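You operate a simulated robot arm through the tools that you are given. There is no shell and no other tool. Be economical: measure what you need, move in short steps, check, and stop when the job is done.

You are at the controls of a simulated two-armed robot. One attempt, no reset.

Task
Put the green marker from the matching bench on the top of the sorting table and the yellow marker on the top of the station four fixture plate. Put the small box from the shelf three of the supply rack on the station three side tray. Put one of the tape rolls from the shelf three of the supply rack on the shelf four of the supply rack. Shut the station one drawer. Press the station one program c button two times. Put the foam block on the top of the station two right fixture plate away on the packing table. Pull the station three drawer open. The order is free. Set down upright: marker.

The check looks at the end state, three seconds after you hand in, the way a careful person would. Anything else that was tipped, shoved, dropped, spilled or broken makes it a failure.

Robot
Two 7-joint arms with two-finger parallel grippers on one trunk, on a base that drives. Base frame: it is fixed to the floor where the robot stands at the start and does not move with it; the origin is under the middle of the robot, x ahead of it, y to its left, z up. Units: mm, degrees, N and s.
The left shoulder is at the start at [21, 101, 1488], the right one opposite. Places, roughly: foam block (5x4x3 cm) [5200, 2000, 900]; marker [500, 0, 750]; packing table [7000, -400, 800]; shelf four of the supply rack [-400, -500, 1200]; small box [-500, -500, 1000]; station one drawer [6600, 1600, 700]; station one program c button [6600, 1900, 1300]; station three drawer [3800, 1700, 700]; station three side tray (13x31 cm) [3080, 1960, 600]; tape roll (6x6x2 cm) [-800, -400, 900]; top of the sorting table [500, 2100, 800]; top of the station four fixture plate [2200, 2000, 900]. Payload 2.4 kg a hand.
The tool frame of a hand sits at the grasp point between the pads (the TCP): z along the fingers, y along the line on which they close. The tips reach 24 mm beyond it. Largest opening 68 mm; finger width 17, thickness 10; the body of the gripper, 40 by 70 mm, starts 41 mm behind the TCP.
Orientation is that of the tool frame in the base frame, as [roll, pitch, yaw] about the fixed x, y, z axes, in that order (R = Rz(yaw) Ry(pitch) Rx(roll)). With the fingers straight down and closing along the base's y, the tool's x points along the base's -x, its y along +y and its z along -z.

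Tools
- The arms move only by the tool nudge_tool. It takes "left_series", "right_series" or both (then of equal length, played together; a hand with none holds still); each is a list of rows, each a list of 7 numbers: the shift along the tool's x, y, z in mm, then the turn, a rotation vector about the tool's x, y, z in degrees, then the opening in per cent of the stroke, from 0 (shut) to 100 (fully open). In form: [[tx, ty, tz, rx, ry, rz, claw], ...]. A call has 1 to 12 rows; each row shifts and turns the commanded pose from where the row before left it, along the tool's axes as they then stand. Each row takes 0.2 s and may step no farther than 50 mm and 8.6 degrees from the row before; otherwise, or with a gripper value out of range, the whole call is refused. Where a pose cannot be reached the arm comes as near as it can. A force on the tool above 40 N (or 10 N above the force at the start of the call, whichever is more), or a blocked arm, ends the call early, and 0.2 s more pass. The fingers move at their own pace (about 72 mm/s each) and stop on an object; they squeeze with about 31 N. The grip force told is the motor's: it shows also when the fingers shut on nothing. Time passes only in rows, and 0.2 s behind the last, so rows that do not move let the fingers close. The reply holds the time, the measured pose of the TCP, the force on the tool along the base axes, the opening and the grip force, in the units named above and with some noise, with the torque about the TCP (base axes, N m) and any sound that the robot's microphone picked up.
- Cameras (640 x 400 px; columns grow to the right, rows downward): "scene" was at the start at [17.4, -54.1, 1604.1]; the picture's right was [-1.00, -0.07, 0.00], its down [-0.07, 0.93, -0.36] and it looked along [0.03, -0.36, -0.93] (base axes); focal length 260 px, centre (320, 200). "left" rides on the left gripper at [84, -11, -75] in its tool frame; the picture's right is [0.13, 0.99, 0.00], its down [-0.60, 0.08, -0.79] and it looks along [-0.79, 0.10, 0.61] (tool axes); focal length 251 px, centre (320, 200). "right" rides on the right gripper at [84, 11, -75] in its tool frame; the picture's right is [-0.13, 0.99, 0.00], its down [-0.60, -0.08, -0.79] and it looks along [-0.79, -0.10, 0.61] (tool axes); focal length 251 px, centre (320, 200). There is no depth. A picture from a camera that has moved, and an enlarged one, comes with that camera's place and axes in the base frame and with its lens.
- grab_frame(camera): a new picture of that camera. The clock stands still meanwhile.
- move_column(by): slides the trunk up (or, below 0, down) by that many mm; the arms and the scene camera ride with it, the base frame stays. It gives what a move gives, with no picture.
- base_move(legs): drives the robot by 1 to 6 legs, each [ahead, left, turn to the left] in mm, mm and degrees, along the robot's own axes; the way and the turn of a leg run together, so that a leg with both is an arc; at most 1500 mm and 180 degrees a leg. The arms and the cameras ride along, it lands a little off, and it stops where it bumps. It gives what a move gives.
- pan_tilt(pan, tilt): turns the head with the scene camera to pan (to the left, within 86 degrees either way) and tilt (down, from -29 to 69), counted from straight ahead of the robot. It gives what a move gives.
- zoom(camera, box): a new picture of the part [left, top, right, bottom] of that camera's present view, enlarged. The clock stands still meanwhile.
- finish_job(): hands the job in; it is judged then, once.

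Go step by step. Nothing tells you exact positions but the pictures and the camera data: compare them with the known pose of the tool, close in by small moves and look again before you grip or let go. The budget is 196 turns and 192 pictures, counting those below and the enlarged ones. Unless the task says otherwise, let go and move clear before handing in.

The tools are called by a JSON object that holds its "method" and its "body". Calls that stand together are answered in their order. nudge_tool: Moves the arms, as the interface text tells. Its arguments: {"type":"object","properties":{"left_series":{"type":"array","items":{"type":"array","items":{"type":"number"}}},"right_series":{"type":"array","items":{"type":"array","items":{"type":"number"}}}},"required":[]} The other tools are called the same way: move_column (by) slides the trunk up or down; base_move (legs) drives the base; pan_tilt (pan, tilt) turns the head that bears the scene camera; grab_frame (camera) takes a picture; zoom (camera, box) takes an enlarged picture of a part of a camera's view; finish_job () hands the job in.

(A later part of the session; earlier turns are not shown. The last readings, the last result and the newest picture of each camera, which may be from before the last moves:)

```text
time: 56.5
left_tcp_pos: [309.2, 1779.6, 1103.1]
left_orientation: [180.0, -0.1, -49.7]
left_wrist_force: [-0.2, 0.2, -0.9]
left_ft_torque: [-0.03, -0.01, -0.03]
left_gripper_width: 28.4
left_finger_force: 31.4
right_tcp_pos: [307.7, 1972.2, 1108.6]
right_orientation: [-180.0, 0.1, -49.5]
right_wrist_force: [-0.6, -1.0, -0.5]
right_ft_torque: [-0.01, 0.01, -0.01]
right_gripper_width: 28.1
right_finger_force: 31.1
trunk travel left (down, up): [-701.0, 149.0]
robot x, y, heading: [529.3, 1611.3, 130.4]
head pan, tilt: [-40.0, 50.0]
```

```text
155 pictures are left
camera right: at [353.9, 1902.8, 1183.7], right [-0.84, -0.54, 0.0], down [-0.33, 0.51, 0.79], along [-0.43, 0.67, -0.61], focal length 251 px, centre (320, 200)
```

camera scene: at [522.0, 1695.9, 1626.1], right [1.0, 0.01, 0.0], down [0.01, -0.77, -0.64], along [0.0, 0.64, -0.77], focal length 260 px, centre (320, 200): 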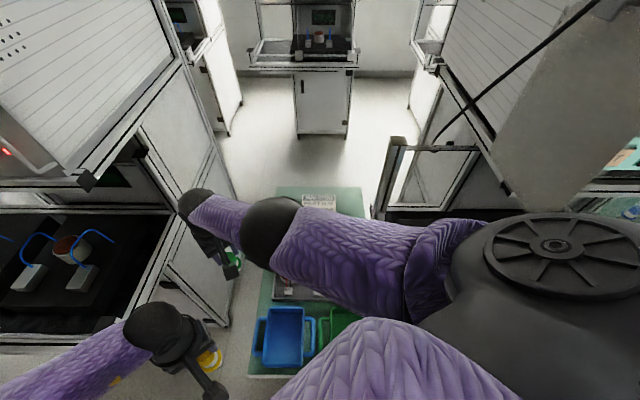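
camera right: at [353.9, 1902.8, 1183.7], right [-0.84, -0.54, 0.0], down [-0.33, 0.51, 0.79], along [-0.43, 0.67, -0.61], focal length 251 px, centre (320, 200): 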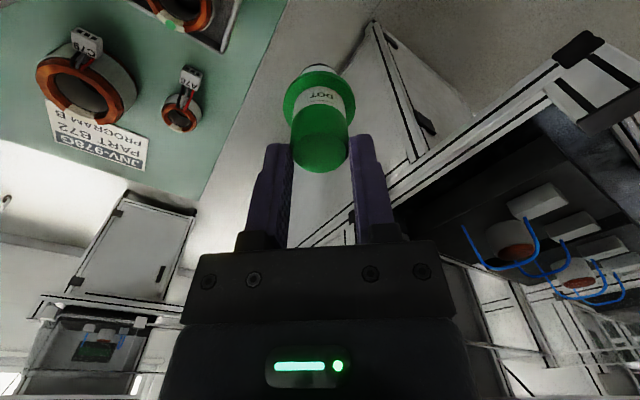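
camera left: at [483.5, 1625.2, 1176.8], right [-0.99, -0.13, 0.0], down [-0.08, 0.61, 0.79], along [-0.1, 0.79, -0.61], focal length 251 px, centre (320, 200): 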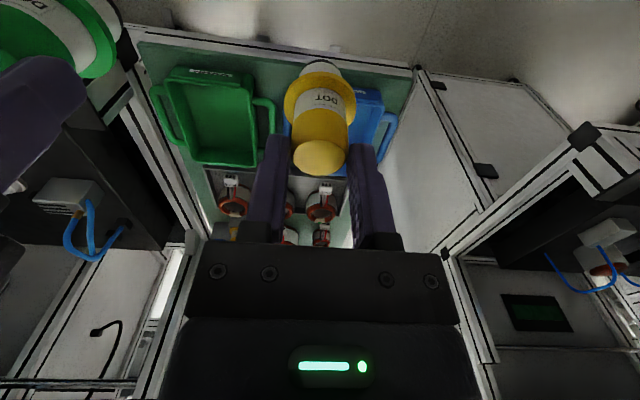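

Triangulating both views puts the table top near z 855 and a clear spot at about (457,2118). I'll shift the base forward and move the right hand above that spot.

{"method": "base_move", "body": {"legs": [[54, -6, 0]]}}

{"method": "nudge_tool", "body": {"right_series": [[5, -20, 0, 0, 0, 0, 20], [8, -35, 0, 0, 0, 0, 20], [7, -35, 0, 0, 0, 0, 20], [6, -35, 0, 0, 0, 0, 20], [7, -35, 0, 0, 0, 0, 20], [7, -35, 0, 0, 0, 0, 20], [0, -6, 0, 0, 0, 0, 20], [0, 0, 0, 0, 0, 0, 20]]}}

{"method": "grab_frame", "body": {"camera": "right"}}

{"method": "grab_frame", "body": {"camera": "scene"}}

```text
time: 57.5
left_tcp_pos: [277.2, 1826.4, 1100.4]
left_orientation: [180.0, -0.3, -49.7]
left_wrist_force: [0.5, 0.1, -0.8]
left_ft_torque: [-0.02, -0.03, -0.01]
left_gripper_width: 28.4
left_finger_force: 30.7
right_tcp_pos: [276.0, 2020.7, 1107.6]
right_orientation: [180.0, -0.2, -49.6]
right_wrist_force: [-0.1, 0.5, -1.2]
right_ft_torque: [0.0, -0.02, 0.01]
right_gripper_width: 28.1
right_finger_force: 30.7
trunk travel left (down, up): [-701.0, 149.0]
robot x, y, heading: [499.0, 1651.5, 130.3]
head pan, tilt: [-40.0, 50.0]
```

```text
time: 59.2
left_tcp_pos: [277.8, 1824.9, 1102.1]
left_orientation: [180.0, -0.1, -49.7]
left_wrist_force: [0.5, 0.4, -0.3]
left_ft_torque: [0.01, 0.05, -0.01]
left_gripper_width: 28.2
left_finger_force: 31.1
right_tcp_pos: [458.2, 2118.0, 1108.7]
right_orientation: [179.9, 0.1, -49.7]
right_wrist_force: [0.3, -0.4, 0.0]
right_ft_torque: [0.01, 0.01, 0.01]
right_gripper_width: 28.3
right_finger_force: 30.9
trunk travel left (down, up): [-701.0, 149.0]
robot x, y, heading: [493.0, 1657.0, 130.3]
head pan, tilt: [-40.0, 50.0]
```

```text
154 pictures are left
camera right: at [502.8, 2047.0, 1184.4], right [-0.84, -0.54, 0.0], down [-0.33, 0.51, 0.79], along [-0.43, 0.67, -0.61], focal length 251 px, centre (320, 200)
```

right: 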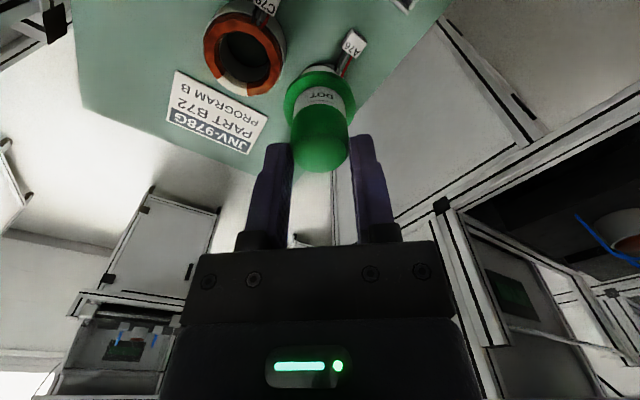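

```text
153 pictures are left
camera scene: at [491.9, 1741.2, 1626.1], right [1.0, 0.01, 0.0], down [0.01, -0.77, -0.64], along [0.0, 0.64, -0.77], focal length 260 px, centre (320, 200)
```

scene: 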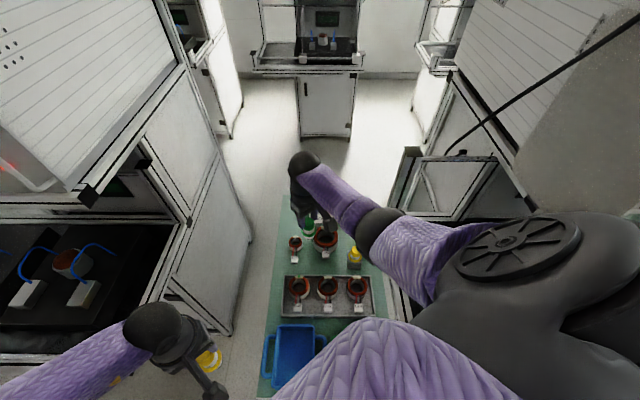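

The spot is right under the hand. Lower the trunk and check.

{"method": "move_column", "body": {"by": -130}}

{"method": "nudge_tool", "body": {"right_series": [[3, 5, 0, 0, 0, 0, 20], [0, 0, 0, 0, 0, 0, 20]]}}

{"method": "grab_frame", "body": {"camera": "right"}}

{"method": "grab_frame", "body": {"camera": "scene"}}

```text
time: 60.8
left_tcp_pos: [278.7, 1824.4, 971.3]
left_orientation: [179.9, -0.1, -49.6]
left_wrist_force: [-0.5, -0.4, -1.2]
left_ft_torque: [0.01, -0.02, 0.0]
left_gripper_width: 28.2
left_finger_force: 31.4
right_tcp_pos: [456.9, 2118.6, 977.7]
right_orientation: [-180.0, 0.0, -49.7]
right_wrist_force: [0.1, -0.5, -1.4]
right_ft_torque: [0.02, 0.0, 0.02]
right_gripper_width: 28.4
right_finger_force: 31.2
trunk travel left (down, up): [-571.0, 279.0]
robot x, y, heading: [496.3, 1652.9, 130.2]
head pan, tilt: [-40.0, 50.0]
```

```text
time: 61.4
left_tcp_pos: [277.7, 1824.2, 972.3]
left_orientation: [-180.0, -0.1, -49.7]
left_wrist_force: [0.4, -0.5, -0.6]
left_ft_torque: [-0.02, 0.03, 0.02]
left_gripper_width: 28.2
left_finger_force: 30.9
right_tcp_pos: [454.8, 2112.6, 977.2]
right_orientation: [180.0, -0.1, -49.6]
right_wrist_force: [0.7, -0.3, -0.3]
right_ft_torque: [-0.01, -0.02, 0.01]
right_gripper_width: 28.5
right_finger_force: 31.2
trunk travel left (down, up): [-571.0, 279.0]
robot x, y, heading: [502.4, 1648.5, 130.2]
head pan, tilt: [-40.0, 50.0]
```

```text
152 pictures are left
camera right: at [500.5, 2042.4, 1053.7], right [-0.84, -0.54, 0.0], down [-0.33, 0.51, 0.79], along [-0.43, 0.67, -0.61], focal length 251 px, centre (320, 200)
```

right: 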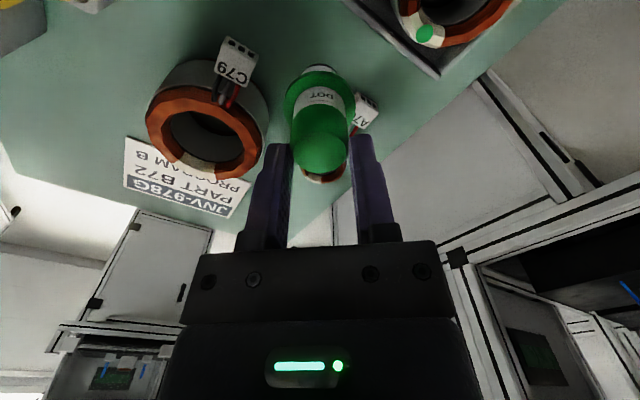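

```text
151 pictures are left
camera scene: at [489.0, 1744.4, 1496.0], right [1.0, 0.01, 0.0], down [0.01, -0.77, -0.64], along [0.0, 0.64, -0.77], focal length 260 px, centre (320, 200)
```

scene: 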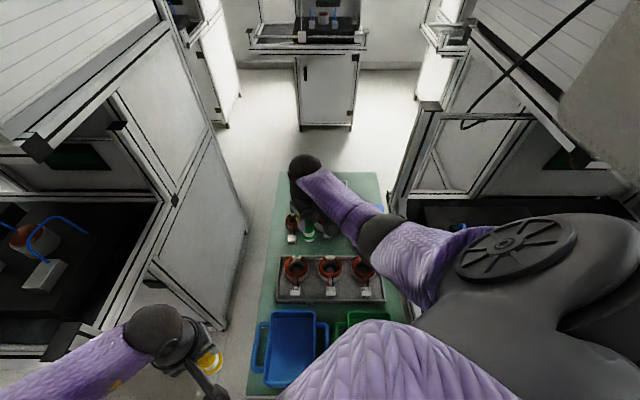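

Aligned with clear space around. Descend in small steps watching force.

{"method": "nudge_tool", "body": {"right_series": [[0, 0, 10, 0, 0, 0, 20], [0, 0, 8, 0, 0, 0, 20], [0, 0, 5, 0, 0, 0, 20], [0, 0, 0, 0, 0, 0, 20]]}}

{"method": "zoom", "body": {"camera": "right", "box": [220, 0, 420, 200]}}

```text
time: 62.4
left_tcp_pos: [277.6, 1826.5, 972.6]
left_orientation: [-179.9, 0.0, -49.8]
left_wrist_force: [0.3, 0.1, -0.5]
left_ft_torque: [0.01, 0.01, 0.02]
left_gripper_width: 28.4
left_finger_force: 30.8
right_tcp_pos: [455.2, 2113.3, 955.1]
right_orientation: [179.9, 0.0, -49.6]
right_wrist_force: [-0.1, 0.5, -0.4]
right_ft_torque: [-0.01, -0.01, -0.02]
right_gripper_width: 28.1
right_finger_force: 31.0
trunk travel left (down, up): [-571.0, 279.0]
robot x, y, heading: [496.8, 1652.3, 130.3]
head pan, tilt: [-40.0, 50.0]
```

```text
2.00 times, centred on (320, 100) of right
camera zoom: at [500.7, 2042.3, 1031.2], right [-0.84, -0.54, 0.0], down [-0.33, 0.51, 0.79], along [-0.43, 0.67, -0.61], focal length 503 px, centre (320, 400)
```

zoom: 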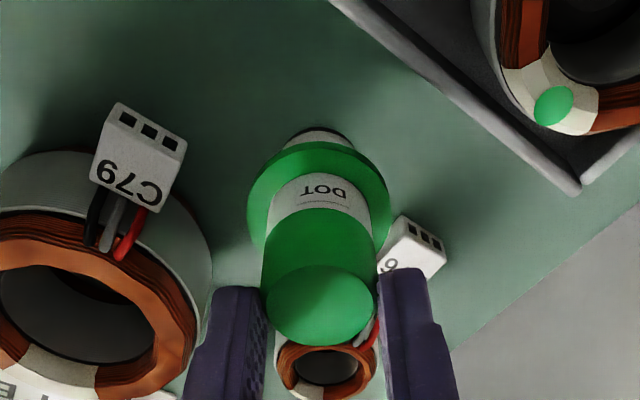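

{"method": "nudge_tool", "body": {"right_series": [[0, 0, 4, 0, 0, 0, 20], [0, 0, 4, 0, 0, 0, 20], [0, 0, 4, 0, 0, 0, 20], [0, 0, 0, 0, 0, 0, 20]]}}

{"method": "zoom", "body": {"camera": "right", "box": [220, 0, 420, 200]}}

```text
time: 63.4
left_tcp_pos: [278.2, 1824.3, 972.7]
left_orientation: [180.0, 0.0, -49.8]
left_wrist_force: [1.1, -0.1, -0.6]
left_ft_torque: [0.01, 0.0, -0.02]
left_gripper_width: 28.2
left_finger_force: 31.0
right_tcp_pos: [454.4, 2112.8, 944.8]
right_orientation: [-180.0, 0.3, -49.5]
right_wrist_force: [-0.8, 2.4, 22.5]
right_ft_torque: [0.19, 0.09, 0.0]
right_gripper_width: 28.6
right_finger_force: 31.2
trunk travel left (down, up): [-571.0, 279.0]
robot x, y, heading: [499.5, 1651.3, 130.2]
head pan, tilt: [-40.0, 50.0]
```

```text
2.00 times, centred on (320, 100) of right
camera zoom: at [500.4, 2041.8, 1020.1], right [-0.84, -0.54, 0.0], down [-0.33, 0.51, 0.8], along [-0.43, 0.67, -0.61], focal length 503 px, centre (320, 400)
```

zoom: 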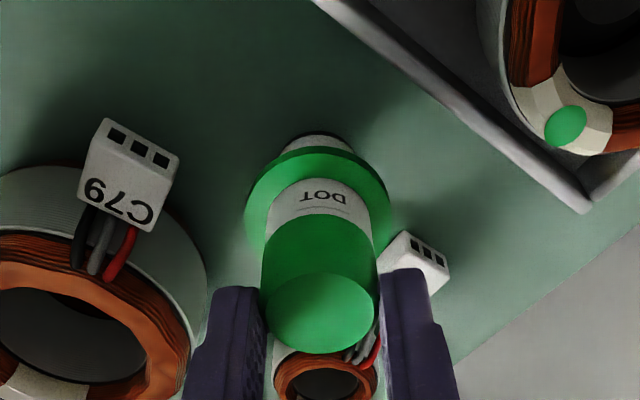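

Contact at about 22 N: the marker is on the table. I relax 2 mm, open modestly and rise.

{"method": "nudge_tool", "body": {"right_series": [[0, 0, -2, 0, 0, 0, 20], [0, 0, 0, 0, 0, 0, 45], [0, 0, 0, 0, 0, 0, 60], [0, 0, 0, 0, 0, 0, 70], [0, 0, -15, 0, 0, 0, 70], [0, 0, -30, 0, 0, 0, 70], [0, 0, -40, 0, 0, 0, 70]]}}

{"method": "grab_frame", "body": {"camera": "right"}}

{"method": "grab_frame", "body": {"camera": "left"}}

```text
time: 65.0
left_tcp_pos: [277.8, 1824.3, 972.1]
left_orientation: [180.0, -0.2, -49.7]
left_wrist_force: [-0.3, 0.1, -0.9]
left_ft_torque: [0.03, 0.01, 0.0]
left_gripper_width: 28.3
left_finger_force: 31.0
right_tcp_pos: [453.6, 2113.6, 1028.1]
right_orientation: [-179.9, 0.0, -49.6]
right_wrist_force: [0.8, -0.2, -0.1]
right_ft_torque: [0.0, 0.0, -0.03]
right_gripper_width: 47.7
right_finger_force: 0.0
trunk travel left (down, up): [-571.0, 279.0]
robot x, y, heading: [498.1, 1650.6, 130.3]
head pan, tilt: [-40.0, 50.0]
```

```text
148 pictures are left
camera right: at [499.9, 2043.5, 1105.0], right [-0.84, -0.54, 0.0], down [-0.33, 0.51, 0.79], along [-0.43, 0.67, -0.61], focal length 251 px, centre (320, 200)
```

right: 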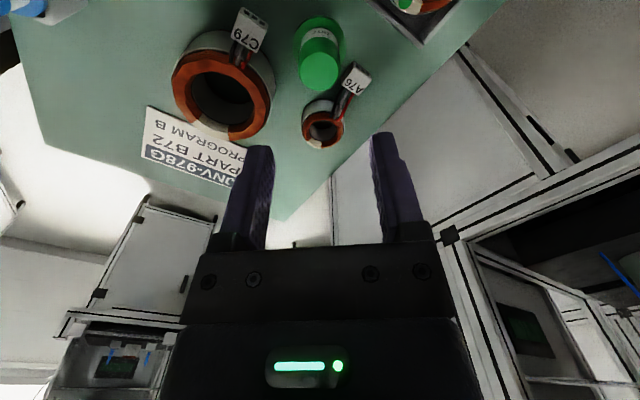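

```text
147 pictures are left
camera left: at [341.8, 1767.6, 1046.8], right [-0.67, -0.74, 0.0], down [-0.45, 0.41, 0.79], along [-0.59, 0.53, -0.61], focal length 251 px, centre (320, 200)
```

left: 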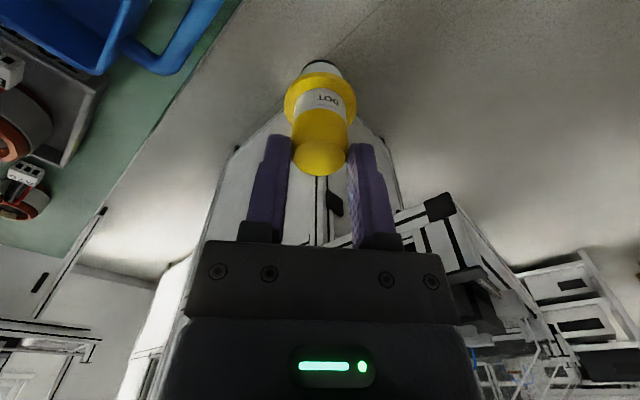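

Green stands upright and free. Now raise, retract the right arm, back out, and head for station four.

{"method": "move_column", "body": {"by": 130}}

{"method": "nudge_tool", "body": {"right_series": [[-5, 35, 0, 0, 0, 0, 70], [-5, 35, 0, 0, 0, 0, 70], [-5, 35, 0, 0, 0, 0, 70], [-5, 35, 0, 0, 0, 0, 70], [30, 20, 0, 0, 0, 0, 70], [40, 10, 0, 0, 0, 0, 70], [40, 0, 0, 0, 0, 0, 70], [40, 0, 0, 0, 0, 0, 70]]}}

{"method": "base_move", "body": {"legs": [[-457, 389, 0], [0, 0, -40], [0, -1500, 0]]}}

{"method": "pan_tilt", "body": {"pan": 0, "tilt": 25}}

{"method": "grab_frame", "body": {"camera": "scene"}}

```text
time: 66.6
left_tcp_pos: [277.9, 1825.3, 1102.5]
left_orientation: [-180.0, -0.1, -49.7]
left_wrist_force: [0.0, 0.6, -0.5]
left_ft_torque: [-0.01, 0.02, 0.0]
left_gripper_width: 28.3
left_finger_force: 30.9
right_tcp_pos: [453.9, 2112.7, 1158.4]
right_orientation: [-179.9, -0.1, -49.6]
right_wrist_force: [0.3, -0.2, 0.3]
right_ft_torque: [-0.02, -0.01, 0.0]
right_gripper_width: 47.5
right_finger_force: 0.0
trunk travel left (down, up): [-701.0, 149.0]
robot x, y, heading: [497.2, 1651.2, 130.4]
head pan, tilt: [-40.0, 50.0]
```

```text
time: 68.4
left_tcp_pos: [279.4, 1823.9, 1102.9]
left_orientation: [180.0, -0.1, -49.7]
left_wrist_force: [0.5, 0.3, 0.2]
left_ft_torque: [0.04, 0.03, 0.0]
left_gripper_width: 28.1
left_finger_force: 30.6
right_tcp_pos: [408.9, 1902.4, 1160.4]
right_orientation: [-180.0, 0.0, -49.6]
right_wrist_force: [0.4, 0.1, 0.2]
right_ft_torque: [-0.01, -0.04, -0.01]
right_gripper_width: 47.8
right_finger_force: 0.1
trunk travel left (down, up): [-701.0, 149.0]
robot x, y, heading: [500.2, 1653.0, 130.6]
head pan, tilt: [-40.0, 50.0]
```

```text
time: 80.7
left_tcp_pos: [1927.1, 1307.3, 1101.9]
left_orientation: [180.0, -0.2, -90.8]
left_wrist_force: [0.0, 1.0, -0.5]
left_ft_torque: [-0.04, 0.03, -0.01]
left_gripper_width: 28.4
left_finger_force: 31.0
right_tcp_pos: [2077.0, 1279.6, 1161.0]
right_orientation: [180.0, 0.0, -90.6]
right_wrist_force: [0.2, -0.3, 0.0]
right_ft_torque: [-0.02, 0.0, -0.02]
right_gripper_width: 47.5
right_finger_force: 0.1
trunk travel left (down, up): [-701.0, 149.0]
robot x, y, heading: [1978.9, 1031.5, 89.2]
head pan, tilt: [-40.0, 50.0]
```

```text
time: 81.8
left_tcp_pos: [1927.7, 1307.4, 1102.1]
left_orientation: [-180.0, -0.1, -90.7]
left_wrist_force: [0.0, 0.0, -1.2]
left_ft_torque: [0.03, -0.04, -0.02]
left_gripper_width: 28.3
left_finger_force: 31.3
right_tcp_pos: [2077.1, 1280.6, 1160.5]
right_orientation: [180.0, 0.0, -90.6]
right_wrist_force: [0.4, -0.2, -0.1]
right_ft_torque: [0.0, -0.02, 0.01]
right_gripper_width: 47.7
right_finger_force: 0.1
trunk travel left (down, up): [-701.0, 149.0]
robot x, y, heading: [1977.4, 1033.9, 89.3]
head pan, tilt: [0.0, 25.0]
```

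```text
146 pictures are left
camera scene: at [1983.7, 1139.2, 1663.5], right [1.0, -0.01, 0.0], down [-0.01, -0.42, -0.91], along [0.01, 0.91, -0.42], focal length 260 px, centre (320, 200)
```

scene: 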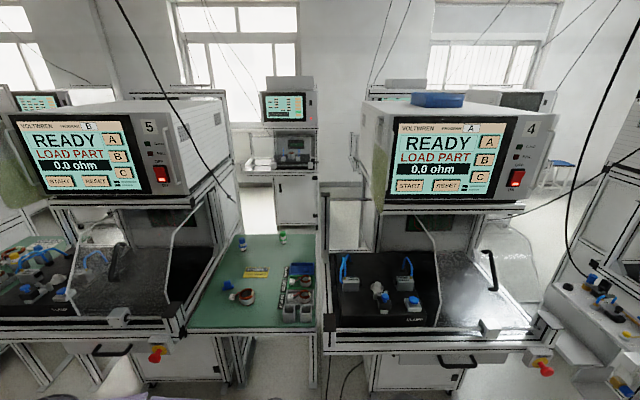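

Station four's black fixture plate is ahead-right. I move in front of it and look down.

{"method": "base_move", "body": {"legs": [[0, -200, 1], [420, 0, 0]]}}

{"method": "pan_tilt", "body": {"pan": 0, "tilt": 50}}

{"method": "grab_frame", "body": {"camera": "scene"}}

{"method": "grab_frame", "body": {"camera": "right"}}

{"method": "grab_frame", "body": {"camera": "left"}}

```text
time: 85.5
left_tcp_pos: [2120.7, 1721.9, 1103.1]
left_orientation: [180.0, -0.1, -89.8]
left_wrist_force: [0.3, 0.8, -0.2]
left_ft_torque: [-0.03, 0.02, 0.03]
left_gripper_width: 28.5
left_finger_force: 31.0
right_tcp_pos: [2271.8, 1697.2, 1160.7]
right_orientation: [180.0, -0.2, -89.5]
right_wrist_force: [-0.7, 0.0, 0.3]
right_ft_torque: [-0.03, 0.01, -0.01]
right_gripper_width: 47.4
right_finger_force: 0.1
trunk travel left (down, up): [-701.0, 149.0]
robot x, y, heading: [2179.5, 1445.5, 90.2]
head pan, tilt: [0.0, 25.0]
```

```text
time: 86.4
left_tcp_pos: [2121.2, 1720.5, 1102.3]
left_orientation: [180.0, -0.1, -89.7]
left_wrist_force: [0.0, 0.2, -0.5]
left_ft_torque: [0.0, -0.01, -0.01]
left_gripper_width: 28.0
left_finger_force: 31.1
right_tcp_pos: [2272.2, 1697.3, 1161.3]
right_orientation: [179.9, 0.1, -89.6]
right_wrist_force: [0.3, 0.8, 0.7]
right_ft_torque: [0.01, -0.01, -0.01]
right_gripper_width: 47.6
right_finger_force: 0.1
trunk travel left (down, up): [-701.0, 149.0]
robot x, y, heading: [2181.5, 1451.1, 90.4]
head pan, tilt: [0.0, 50.0]
```

```text
145 pictures are left
camera scene: at [2181.5, 1538.6, 1626.1], right [1.0, 0.01, 0.0], down [0.0, -0.77, -0.64], along [0.0, 0.64, -0.77], focal length 260 px, centre (320, 200)
```

scene: 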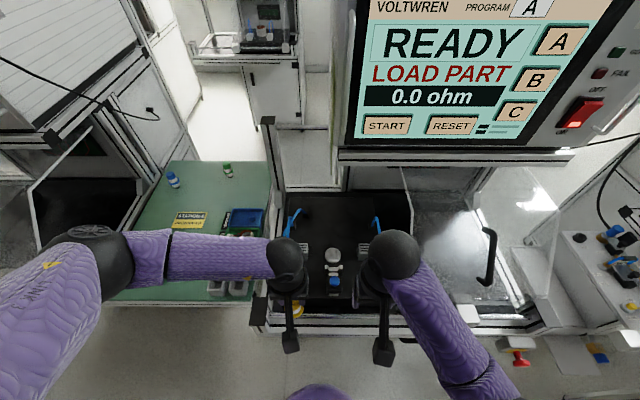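

```text
144 pictures are left
camera right: at [2261.1, 1613.1, 1237.5], right [-0.99, 0.12, 0.0], down [0.07, 0.61, 0.79], along [0.1, 0.79, -0.61], focal length 251 px, centre (320, 200)
```

right: 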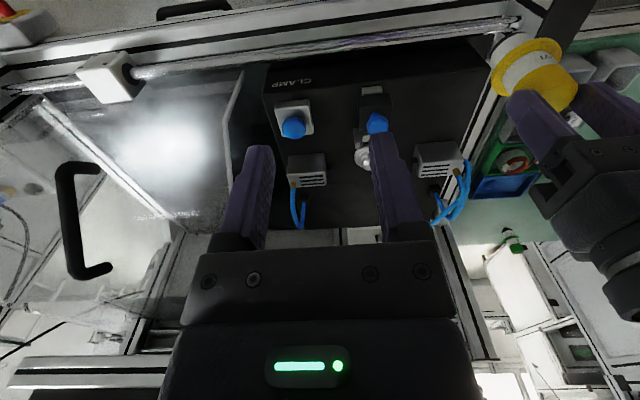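

```text
143 pictures are left
camera left: at [2134.4, 1636.4, 1176.8], right [-0.99, -0.13, 0.0], down [-0.08, 0.6, 0.79], along [-0.11, 0.79, -0.61], focal length 251 px, centre (320, 200)
```

left: 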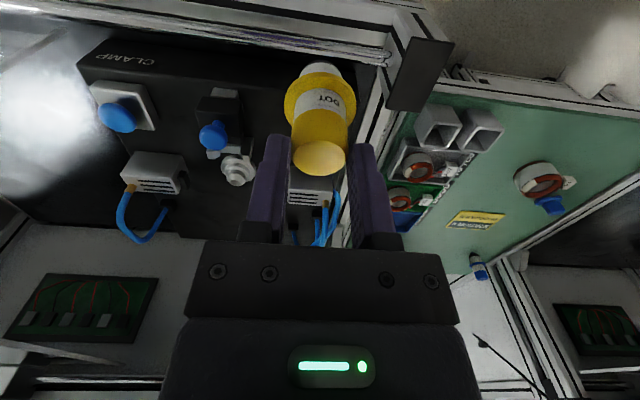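

Plate top is about z 870; the clear front-left area centres on about (2105,1845). I'll bring the base in, keep the right hand back, and lower.

{"method": "nudge_tool", "body": {"right_series": [[40, -10, 0, 0, 0, 0, 70], [40, -10, 0, 0, 0, 0, 70], [40, -10, 0, 0, 0, 0, 70]]}}

{"method": "base_move", "body": {"legs": [[110, 16, 0]]}}

{"method": "move_column", "body": {"by": -110}}

{"method": "grab_frame", "body": {"camera": "left"}}

{"method": "grab_frame", "body": {"camera": "scene"}}

```text
time: 87.2
left_tcp_pos: [2121.7, 1719.1, 1103.2]
left_orientation: [-180.0, 0.0, -89.7]
left_wrist_force: [-0.1, 0.5, -0.5]
left_ft_torque: [0.05, -0.01, 0.01]
left_gripper_width: 28.1
left_finger_force: 31.2
right_tcp_pos: [2305.6, 1574.0, 1162.0]
right_orientation: [180.0, 0.1, -89.6]
right_wrist_force: [0.5, -0.4, 0.2]
right_ft_torque: [0.03, -0.03, -0.02]
right_gripper_width: 47.8
right_finger_force: 0.1
trunk travel left (down, up): [-701.0, 149.0]
robot x, y, heading: [2179.0, 1448.9, 90.5]
head pan, tilt: [0.0, 50.0]
```

```text
time: 88.4
left_tcp_pos: [2104.7, 1831.1, 1102.6]
left_orientation: [180.0, -0.1, -89.7]
left_wrist_force: [-0.6, -0.1, 0.4]
left_ft_torque: [-0.01, -0.02, 0.01]
left_gripper_width: 28.3
left_finger_force: 30.9
right_tcp_pos: [2289.1, 1685.5, 1161.7]
right_orientation: [-180.0, -0.2, -89.6]
right_wrist_force: [-0.3, 0.6, 0.5]
right_ft_torque: [-0.02, 0.01, -0.04]
right_gripper_width: 47.6
right_finger_force: 0.1
trunk travel left (down, up): [-701.0, 149.0]
robot x, y, heading: [2163.3, 1561.4, 90.4]
head pan, tilt: [0.0, 50.0]
```

```text
time: 89.7
left_tcp_pos: [2105.8, 1830.4, 997.7]
left_orientation: [-179.8, 0.1, -89.7]
left_wrist_force: [-1.5, -4.8, 18.2]
left_ft_torque: [-0.43, 0.11, -0.04]
left_gripper_width: 28.5
left_finger_force: 30.3
right_tcp_pos: [2288.9, 1682.8, 1054.1]
right_orientation: [179.9, 0.1, -89.7]
right_wrist_force: [-0.5, -0.1, 0.4]
right_ft_torque: [0.0, -0.01, -0.03]
right_gripper_width: 47.3
right_finger_force: 0.1
trunk travel left (down, up): [-593.0, 257.0]
robot x, y, heading: [2162.2, 1557.7, 90.4]
head pan, tilt: [0.0, 50.0]
stopped: the force on the tool passed its limit at 55 N (the readings are from after the stop); the commanded pose is now the measured one
```

```text
142 pictures are left
camera left: at [2118.9, 1745.7, 1070.4], right [-0.99, -0.13, 0.0], down [-0.08, 0.6, 0.79], along [-0.1, 0.79, -0.61], focal length 251 px, centre (320, 200)
```

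left: 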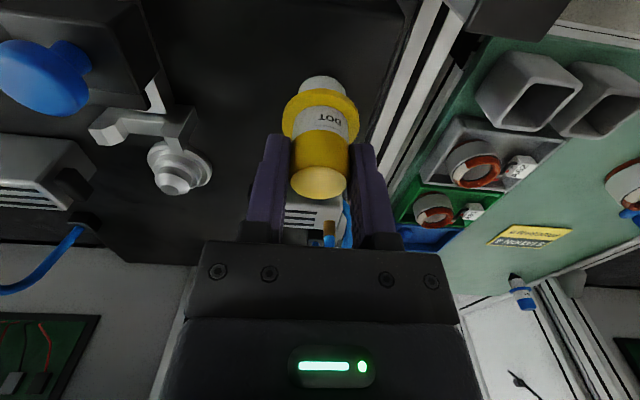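

```text
141 pictures are left
camera scene: at [2165.1, 1649.3, 1517.8], right [1.0, 0.01, 0.0], down [0.0, -0.77, -0.64], along [0.0, 0.64, -0.77], focal length 260 px, centre (320, 200)
```

scene: 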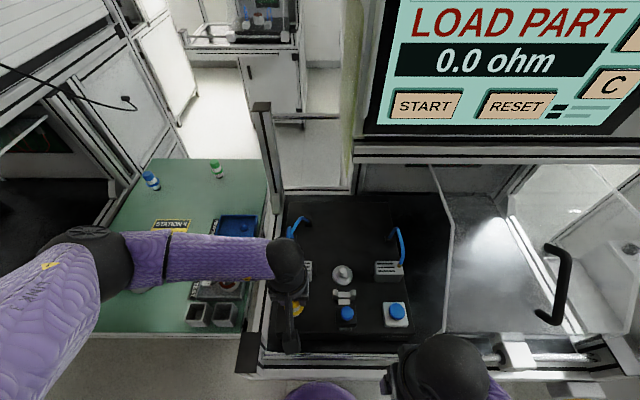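

Contact came earlier than expected: the plate top is near z 937 and the marker slid up in the grip. I'll zoom to verify it stands on the plate before releasing.

{"method": "zoom", "body": {"camera": "left", "box": [220, 20, 420, 220]}}

{"method": "zoom", "body": {"camera": "scene", "box": [230, 200, 430, 380]}}

```text
2.00 times, centred on (320, 120) of left
camera zoom: at [2118.9, 1745.7, 1070.4], right [-0.99, -0.13, 0.0], down [-0.08, 0.6, 0.79], along [-0.1, 0.79, -0.61], focal length 503 px, centre (320, 360)
```

zoom: 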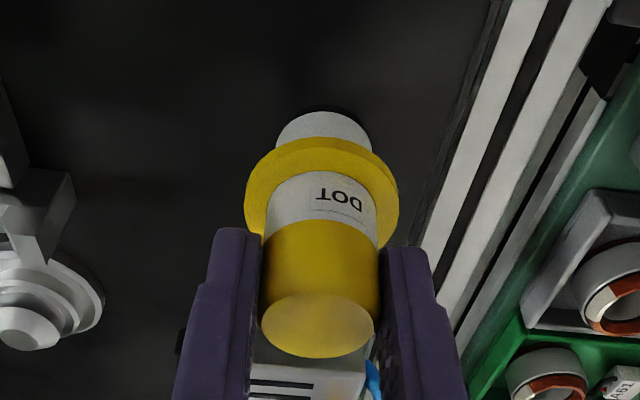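

```text
2.22 times, centred on (330, 290) of scene
camera zoom: at [2165.1, 1649.3, 1517.8], right [1.0, 0.01, 0.0], down [0.0, -0.77, -0.64], along [0.0, 0.64, -0.77], focal length 578 px, centre (298, 0)
```

zoom: 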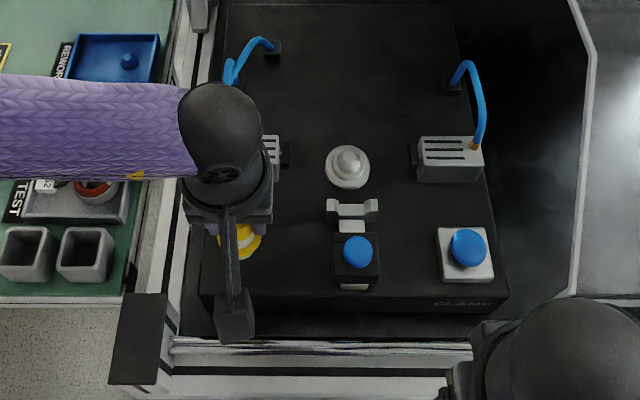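

The marker stands wholly on the plate. Release and rise.

{"method": "nudge_tool", "body": {"left_series": [[0, 0, -1.5, 0, 0, 0, 20], [0, 0, 0, 0, 0, 0, 45], [0, 0, 0, 0, 0, 0, 60], [0, 0, 0, 0, 0, 0, 75], [0, 0, -15, 0, 0, 0, 75], [0, 0, -40, 0, 0, 0, 75], [0, 0, -45, 0, 0, 0, 75], [0, 0, 0, 0, 0, 0, 75]]}}

{"method": "grab_frame", "body": {"camera": "left"}}

```text
time: 91.5
left_tcp_pos: [2105.6, 1831.8, 1097.3]
left_orientation: [-179.9, 0.0, -89.6]
left_wrist_force: [-0.9, 0.5, 0.2]
left_ft_torque: [0.02, 0.01, 0.03]
left_gripper_width: 50.9
left_finger_force: 0.1
right_tcp_pos: [2288.8, 1685.1, 1053.1]
right_orientation: [-179.9, 0.0, -89.7]
right_wrist_force: [0.4, 0.4, 1.1]
right_ft_torque: [0.03, 0.01, 0.02]
right_gripper_width: 47.5
right_finger_force: 0.1
trunk travel left (down, up): [-593.0, 257.0]
robot x, y, heading: [2161.3, 1559.0, 90.4]
head pan, tilt: [0.0, 50.0]
```

```text
138 pictures are left
camera left: at [2118.4, 1747.9, 1170.6], right [-0.99, -0.13, 0.0], down [-0.08, 0.6, 0.79], along [-0.11, 0.79, -0.61], focal length 251 px, centre (320, 200)
```

left: 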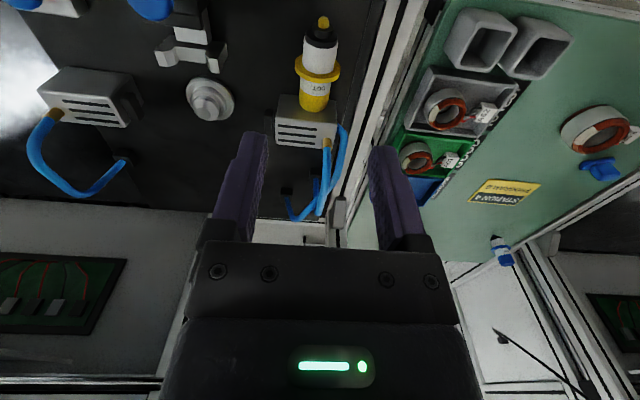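

The marker looks different now; I zoom in to see whether it still stands.

{"method": "zoom", "body": {"camera": "left", "box": [240, 0, 400, 130]}}

{"method": "zoom", "body": {"camera": "scene", "box": [230, 200, 430, 380]}}

```text
3.08 times, centred on (320, 65) of left
camera zoom: at [2118.4, 1747.9, 1170.6], right [-0.99, -0.13, 0.0], down [-0.08, 0.6, 0.79], along [-0.11, 0.79, -0.61], focal length 774 px, centre (320, 615)
```

zoom: 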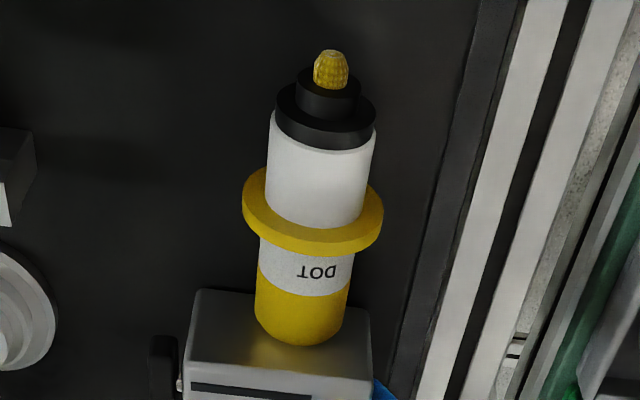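

```text
2.22 times, centred on (330, 290) of scene
camera zoom: at [2165.2, 1651.0, 1517.9], right [1.0, 0.01, 0.0], down [0.0, -0.77, -0.64], along [0.0, 0.64, -0.77], focal length 578 px, centre (298, 0)
```

zoom: 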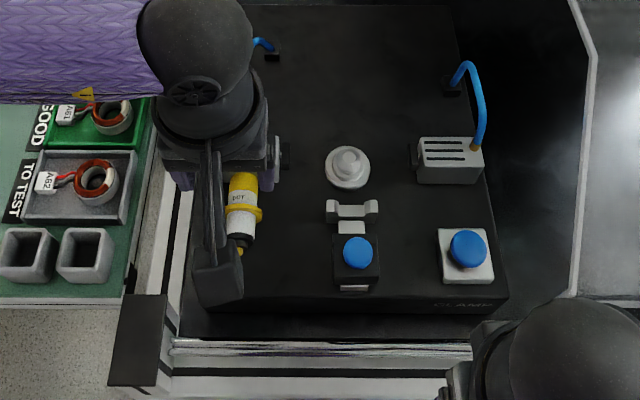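

The yellow marker fell over and leans with its cap on the connector block (cap end near (2105,1887,951)). I'll regrip it by the cap with the left hand and rotate it upright. First approach from above.

{"method": "nudge_tool", "body": {"left_series": [[-20, 0, 0, 0, 0, 0, 100], [-20, 1, 0, 0, 0, 0, 100], [0, 0, 30, 0, 0, 0, 100], [0, 0, 30, 0, 0, 0, 100], [0, 0, 0, 0, 0, 0, 100]]}}

{"method": "grab_frame", "body": {"camera": "left"}}

{"method": "zoom", "body": {"camera": "scene", "box": [230, 200, 430, 380]}}

{"method": "grab_frame", "body": {"camera": "right"}}

```text
time: 92.7
left_tcp_pos: [2104.7, 1871.4, 1037.5]
left_orientation: [-179.9, 0.1, -89.7]
left_wrist_force: [0.1, -0.4, 0.2]
left_ft_torque: [-0.01, 0.0, -0.02]
left_gripper_width: 68.1
left_finger_force: 0.1
right_tcp_pos: [2288.5, 1684.3, 1051.7]
right_orientation: [-179.9, -0.1, -89.7]
right_wrist_force: [0.2, -0.1, -0.6]
right_ft_torque: [0.01, 0.02, 0.02]
right_gripper_width: 47.8
right_finger_force: 0.1
trunk travel left (down, up): [-593.0, 257.0]
robot x, y, heading: [2167.9, 1555.9, 90.5]
head pan, tilt: [0.0, 50.0]
```

```text
135 pictures are left
camera left: at [2116.7, 1786.8, 1111.3], right [-0.99, -0.13, 0.0], down [-0.08, 0.6, 0.79], along [-0.11, 0.79, -0.61], focal length 251 px, centre (320, 200)
```

left: 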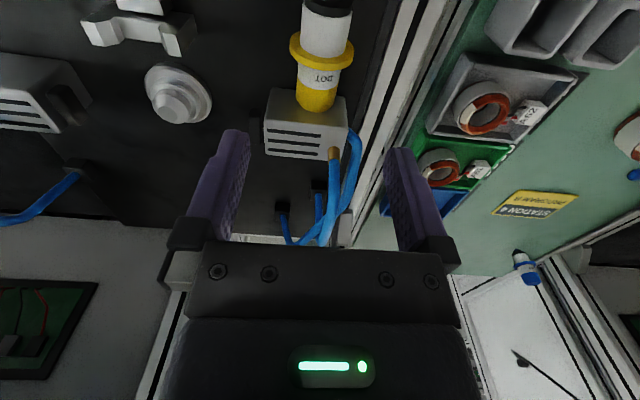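

```text
2.22 times, centred on (330, 290) of scene
camera zoom: at [2165.1, 1650.9, 1517.9], right [1.0, 0.01, 0.0], down [0.0, -0.77, -0.64], along [0.0, 0.64, -0.77], focal length 578 px, centre (298, 0)
```

zoom: 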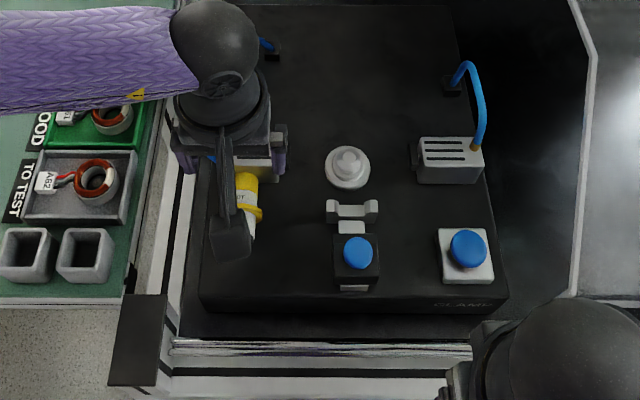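

```text
133 pictures are left
camera right: at [2277.4, 1600.9, 1129.5], right [-0.99, 0.12, 0.0], down [0.07, 0.61, 0.79], along [0.1, 0.79, -0.61], focal length 251 px, centre (320, 200)
```

right: 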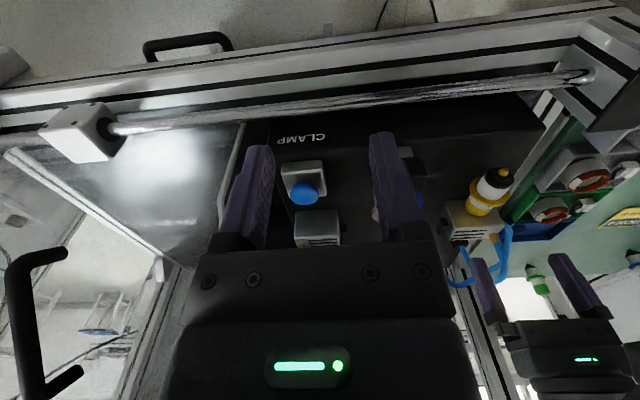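

{"method": "zoom", "body": {"camera": "right", "box": [420, 140, 560, 260]}}

```text
3.33 times, centred on (490, 200) of right
camera zoom: at [2277.4, 1600.9, 1129.5], right [-0.99, 0.12, 0.0], down [0.07, 0.61, 0.79], along [0.1, 0.79, -0.61], focal length 838 px, centre (-247, 200)
```

zoom: 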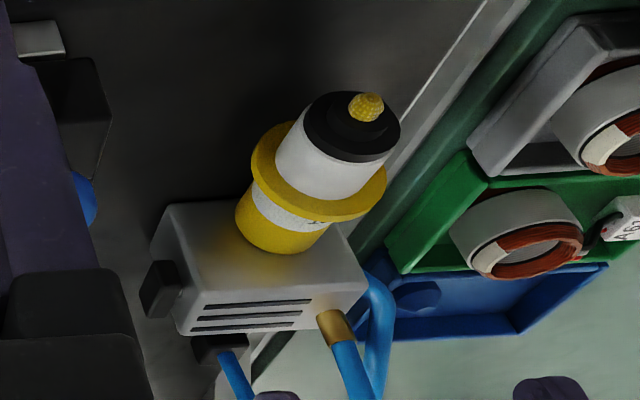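

Triangulation shows the marker lies flat on the plate (z≈915) along y: tip y≈1819, flange ≈1860, cap end ≈1897, near the block. I'll first pick it by the white body, tool vertical, to move it clear of the block.

{"method": "nudge_tool", "body": {"left_series": [[30, 0, 0, 0, 0, 0, 100], [0, 0, 30, 0, 0, 0, 100], [0, 0, 30, 0, 0, 0, 100], [0, 0, 0, 0, 0, 0, 100]]}}

{"method": "grab_frame", "body": {"camera": "left"}}

{"method": "grab_frame", "body": {"camera": "right"}}

```text
time: 93.7
left_tcp_pos: [2103.3, 1841.4, 978.8]
left_orientation: [-179.8, 0.0, -89.7]
left_wrist_force: [-0.8, 0.4, -0.7]
left_ft_torque: [0.01, -0.02, 0.02]
left_gripper_width: 67.9
left_finger_force: 0.1
right_tcp_pos: [2289.1, 1684.4, 1053.4]
right_orientation: [-179.9, -0.1, -89.7]
right_wrist_force: [-0.3, -0.1, 0.6]
right_ft_torque: [-0.03, 0.01, 0.0]
right_gripper_width: 47.7
right_finger_force: 0.1
trunk travel left (down, up): [-593.0, 257.0]
robot x, y, heading: [2161.6, 1556.0, 90.1]
head pan, tilt: [0.0, 50.0]
```

```text
131 pictures are left
camera left: at [2116.4, 1757.2, 1052.1], right [-0.99, -0.13, 0.0], down [-0.08, 0.6, 0.79], along [-0.11, 0.79, -0.61], focal length 251 px, centre (320, 200)
```

left: 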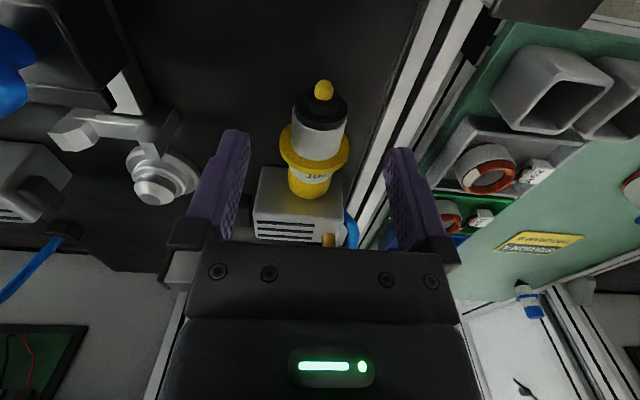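

```text
130 pictures are left
camera right: at [2277.4, 1600.9, 1129.5], right [-0.99, 0.12, 0.0], down [0.07, 0.61, 0.79], along [0.1, 0.79, -0.61], focal length 251 px, centre (320, 200)
```

right: 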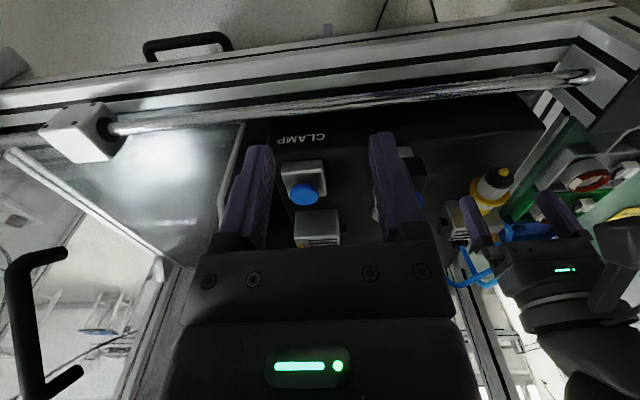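

Aligned over the white body. Descend, grip, lift 50 mm.

{"method": "nudge_tool", "body": {"left_series": [[0, 0, 20, 0, 0, 0, 100], [0, 0, 14, 0, 0, 0, 100], [0, 0, 0, 0, 0, 0, 60], [0, 0, 0, 0, 0, 0, 20], [0, 0, 0, 0, 0, 0, 20], [0, 0, 0, 0, 0, 0, 20], [0, 0, -10, 0, 0, 0, 20], [0, 0, -20, 0, 0, 0, 20], [0, 0, -20, 0, 0, 0, 20], [0, 0, 0, 0, 0, 0, 20]]}}

{"method": "grab_frame", "body": {"camera": "left"}}

{"method": "grab_frame", "body": {"camera": "right"}}

```text
time: 95.9
left_tcp_pos: [2106.1, 1842.4, 993.6]
left_orientation: [-179.8, 0.1, -89.6]
left_wrist_force: [0.8, 0.7, -0.4]
left_ft_torque: [-0.01, 0.0, 0.01]
left_gripper_width: 27.2
left_finger_force: 30.5
right_tcp_pos: [2288.4, 1683.8, 1053.9]
right_orientation: [-179.9, -0.1, -89.7]
right_wrist_force: [0.3, -0.4, -0.9]
right_ft_torque: [-0.02, 0.01, -0.02]
right_gripper_width: 47.5
right_finger_force: 0.1
trunk travel left (down, up): [-593.0, 257.0]
robot x, y, heading: [2163.1, 1554.8, 90.3]
head pan, tilt: [0.0, 50.0]
```

```text
129 pictures are left
camera left: at [2117.6, 1757.8, 1067.2], right [-0.99, -0.14, 0.0], down [-0.08, 0.6, 0.79], along [-0.11, 0.79, -0.61], focal length 251 px, centre (320, 200)
```

left: 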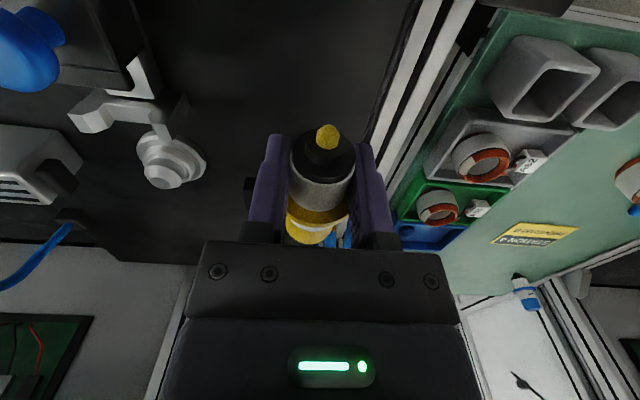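

```text
128 pictures are left
camera right: at [2277.4, 1600.9, 1129.5], right [-0.99, 0.12, 0.0], down [0.07, 0.61, 0.79], along [0.1, 0.79, -0.61], focal length 251 px, centre (320, 200)
```

right: 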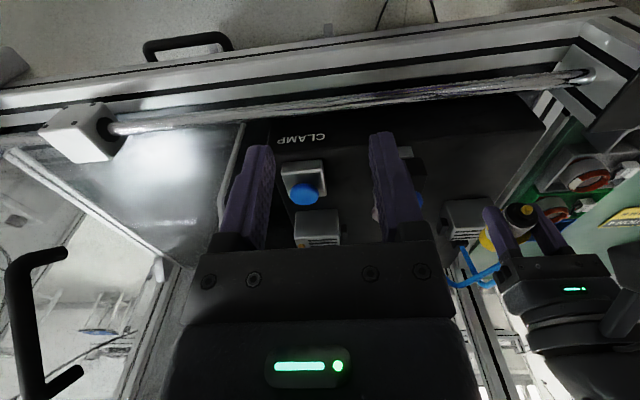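

Held. Too little side room, so I'll shift it 17 mm toward me, lay it back down, and rise.

{"method": "nudge_tool", "body": {"left_series": [[17, 0, 0, 0, 0, 0, 20], [0, 0, 20, 0, 0, 0, 20], [0, 0, 20, 0, 0, 0, 20], [0, 0, 7, 0, 0, 0, 20], [0, 0, 0, 0, 0, 0, 20]]}}

```text
time: 97.1
left_tcp_pos: [2106.3, 1825.3, 946.5]
left_orientation: [-179.9, 0.1, -89.7]
left_wrist_force: [0.0, -0.3, -1.2]
left_ft_torque: [0.0, -0.02, -0.02]
left_gripper_width: 27.0
left_finger_force: 31.4
right_tcp_pos: [2288.2, 1684.4, 1052.9]
right_orientation: [-179.9, 0.0, -89.7]
right_wrist_force: [0.3, -0.6, -0.4]
right_ft_torque: [-0.02, 0.01, 0.0]
right_gripper_width: 47.8
right_finger_force: 0.0
trunk travel left (down, up): [-593.0, 257.0]
robot x, y, heading: [2164.4, 1555.1, 90.2]
head pan, tilt: [0.0, 50.0]
```

{"method": "nudge_tool", "body": {"left_series": [[0, 0, 2, 0, 0, 0, 20], [0, 0, 0, 0, 0, 0, 50], [0, 0, 0, 0, 0, 0, 80], [0, 0, 0, 0, 0, 0, 100], [0, 0, -25, 0, 0, 0, 100], [0, 0, -35, 0, 0, 0, 100], [0, 0, -10, 0, 7, 0, 100], [0, 0, 0, 0, 7, 0, 100], [0, 0, 0, 0, 7, 0, 100], [0, 0, 0, 0, 7, 0, 100], [0, 0, 0, 0, 7, 0, 100], [0, 0, 0, 0, 0, 0, 100]]}}

{"method": "grab_frame", "body": {"camera": "left"}}

{"method": "grab_frame", "body": {"camera": "right"}}

```text
time: 99.7
left_tcp_pos: [2105.9, 1824.2, 1013.0]
left_orientation: [-179.8, -35.1, -89.7]
left_wrist_force: [0.0, 1.1, 0.5]
left_ft_torque: [-0.02, -0.02, 0.01]
left_gripper_width: 67.8
left_finger_force: 0.0
right_tcp_pos: [2287.7, 1684.2, 1052.6]
right_orientation: [-179.9, 0.0, -89.7]
right_wrist_force: [-0.4, 0.2, 0.7]
right_ft_torque: [0.0, 0.03, 0.04]
right_gripper_width: 47.6
right_finger_force: 0.1
trunk travel left (down, up): [-593.0, 257.0]
robot x, y, heading: [2165.1, 1554.0, 90.4]
head pan, tilt: [0.0, 50.0]
```

```text
127 pictures are left
camera left: at [2117.2, 1797.5, 1123.2], right [-0.99, -0.11, 0.07], down [-0.08, 0.95, 0.3], along [-0.1, 0.29, -0.95], focal length 251 px, centre (320, 200)
```

left: 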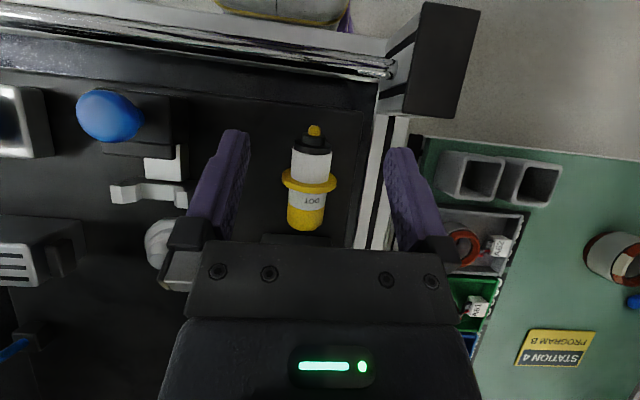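

```text
126 pictures are left
camera right: at [2277.3, 1600.8, 1129.5], right [-0.99, 0.12, 0.0], down [0.07, 0.61, 0.79], along [0.1, 0.79, -0.61], focal length 251 px, centre (320, 200)
```

right: 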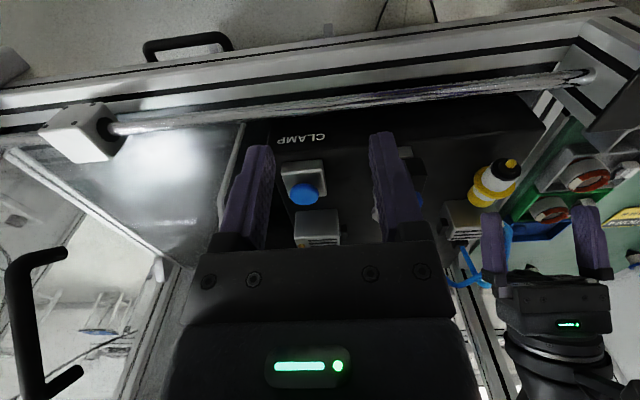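

The top-down view shows the marker cleanly (flange y≈1841, cap end ≈1880, x≈2107.5). I move the tilted gripper onto the cap section and check.

{"method": "nudge_tool", "body": {"left_series": [[-26, -0.8, 0, 0, 0, 0, 100], [-26, -0.8, 0, 0, 0, 0, 100], [-26, 0, 0, 0, 0, 0, 100], [0, 0, 14, 0, 0, 0, 100], [0, 0, 14, 0, 0, 0, 100], [0, 0, 0, 0, 0, 0, 100]]}}

{"method": "grab_frame", "body": {"camera": "left"}}

{"method": "zoom", "body": {"camera": "right", "box": [420, 120, 620, 260]}}

```text
time: 101.1
left_tcp_pos: [2102.9, 1841.2, 968.8]
left_orientation: [-179.9, -35.0, -89.8]
left_wrist_force: [-0.3, 0.1, 0.7]
left_ft_torque: [-0.01, -0.01, -0.02]
left_gripper_width: 68.0
left_finger_force: 0.0
left hand out of reach, approached as far as the arm can: row 2, 3
right_tcp_pos: [2288.3, 1684.0, 1053.2]
right_orientation: [179.9, -0.2, -89.6]
right_wrist_force: [-0.7, 0.6, 0.3]
right_ft_torque: [-0.01, -0.01, 0.01]
right_gripper_width: 47.5
right_finger_force: 0.0
trunk travel left (down, up): [-593.0, 257.0]
robot x, y, heading: [2163.5, 1557.0, 90.5]
head pan, tilt: [0.0, 50.0]
```

```text
125 pictures are left
camera left: at [2115.5, 1815.5, 1076.7], right [-0.99, -0.11, 0.07], down [-0.08, 0.95, 0.3], along [-0.1, 0.3, -0.95], focal length 251 px, centre (320, 200)
```

left: 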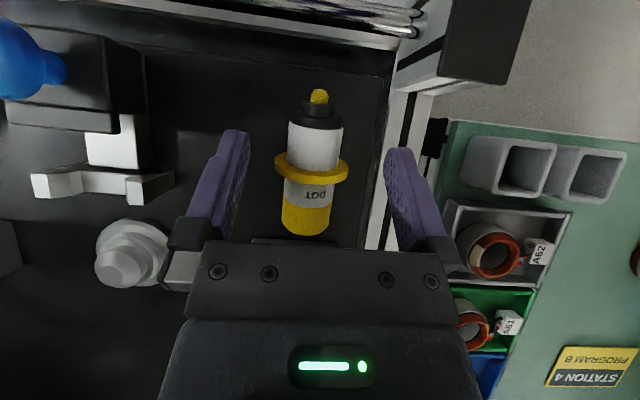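

```text
2.86 times, centred on (520, 190) of right
camera zoom: at [2277.6, 1600.9, 1129.5], right [-0.99, 0.12, 0.0], down [0.07, 0.61, 0.79], along [0.1, 0.79, -0.61], focal length 718 px, centre (-251, 229)
```

zoom: 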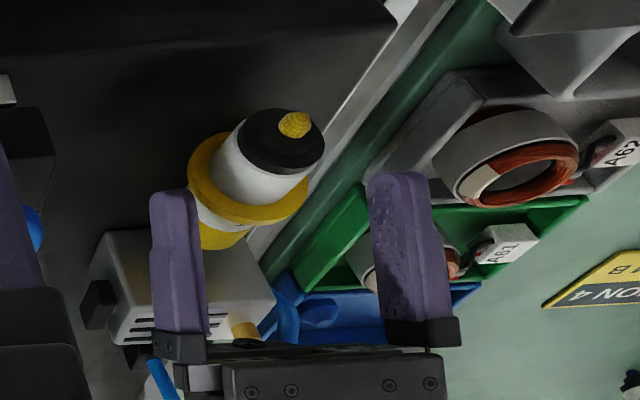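

Out of reach with this tilt; raise the trunk a bit and bring the base 45 mm forward.

{"method": "move_column", "body": {"by": 30}}

{"method": "base_move", "body": {"legs": [[50, -4, 0]]}}

{"method": "grab_frame", "body": {"camera": "left"}}

```text
time: 101.8
left_tcp_pos: [2104.0, 1842.3, 999.8]
left_orientation: [-179.9, -34.7, -89.8]
left_wrist_force: [0.1, -0.1, 0.2]
left_ft_torque: [0.02, 0.02, 0.0]
left_gripper_width: 68.2
left_finger_force: 0.1
right_tcp_pos: [2288.5, 1684.4, 1083.1]
right_orientation: [-179.9, -0.1, -89.6]
right_wrist_force: [-0.4, 0.6, -0.2]
right_ft_torque: [0.01, 0.0, -0.01]
right_gripper_width: 47.8
right_finger_force: 0.0
trunk travel left (down, up): [-623.0, 227.0]
robot x, y, heading: [2165.4, 1557.7, 90.5]
head pan, tilt: [0.0, 50.0]
```

```text
time: 102.8
left_tcp_pos: [2106.9, 1893.7, 999.1]
left_orientation: [-179.8, -34.7, -89.7]
left_wrist_force: [0.0, 0.2, -0.3]
left_ft_torque: [-0.01, -0.01, 0.02]
left_gripper_width: 68.2
left_finger_force: 0.0
right_tcp_pos: [2292.7, 1735.9, 1082.3]
right_orientation: [-179.9, -0.1, -89.6]
right_wrist_force: [-0.2, 0.2, -0.7]
right_ft_torque: [-0.03, -0.02, -0.02]
right_gripper_width: 47.4
right_finger_force: 0.0
trunk travel left (down, up): [-623.0, 227.0]
robot x, y, heading: [2169.1, 1609.6, 90.5]
head pan, tilt: [0.0, 50.0]
```

```text
123 pictures are left
camera left: at [2118.9, 1867.1, 1107.5], right [-0.99, -0.11, 0.07], down [-0.09, 0.95, 0.31], along [-0.1, 0.3, -0.95], focal length 251 px, centre (320, 200)
```

left: 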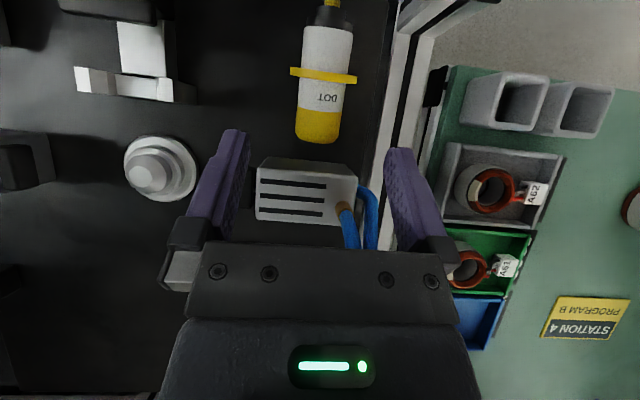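

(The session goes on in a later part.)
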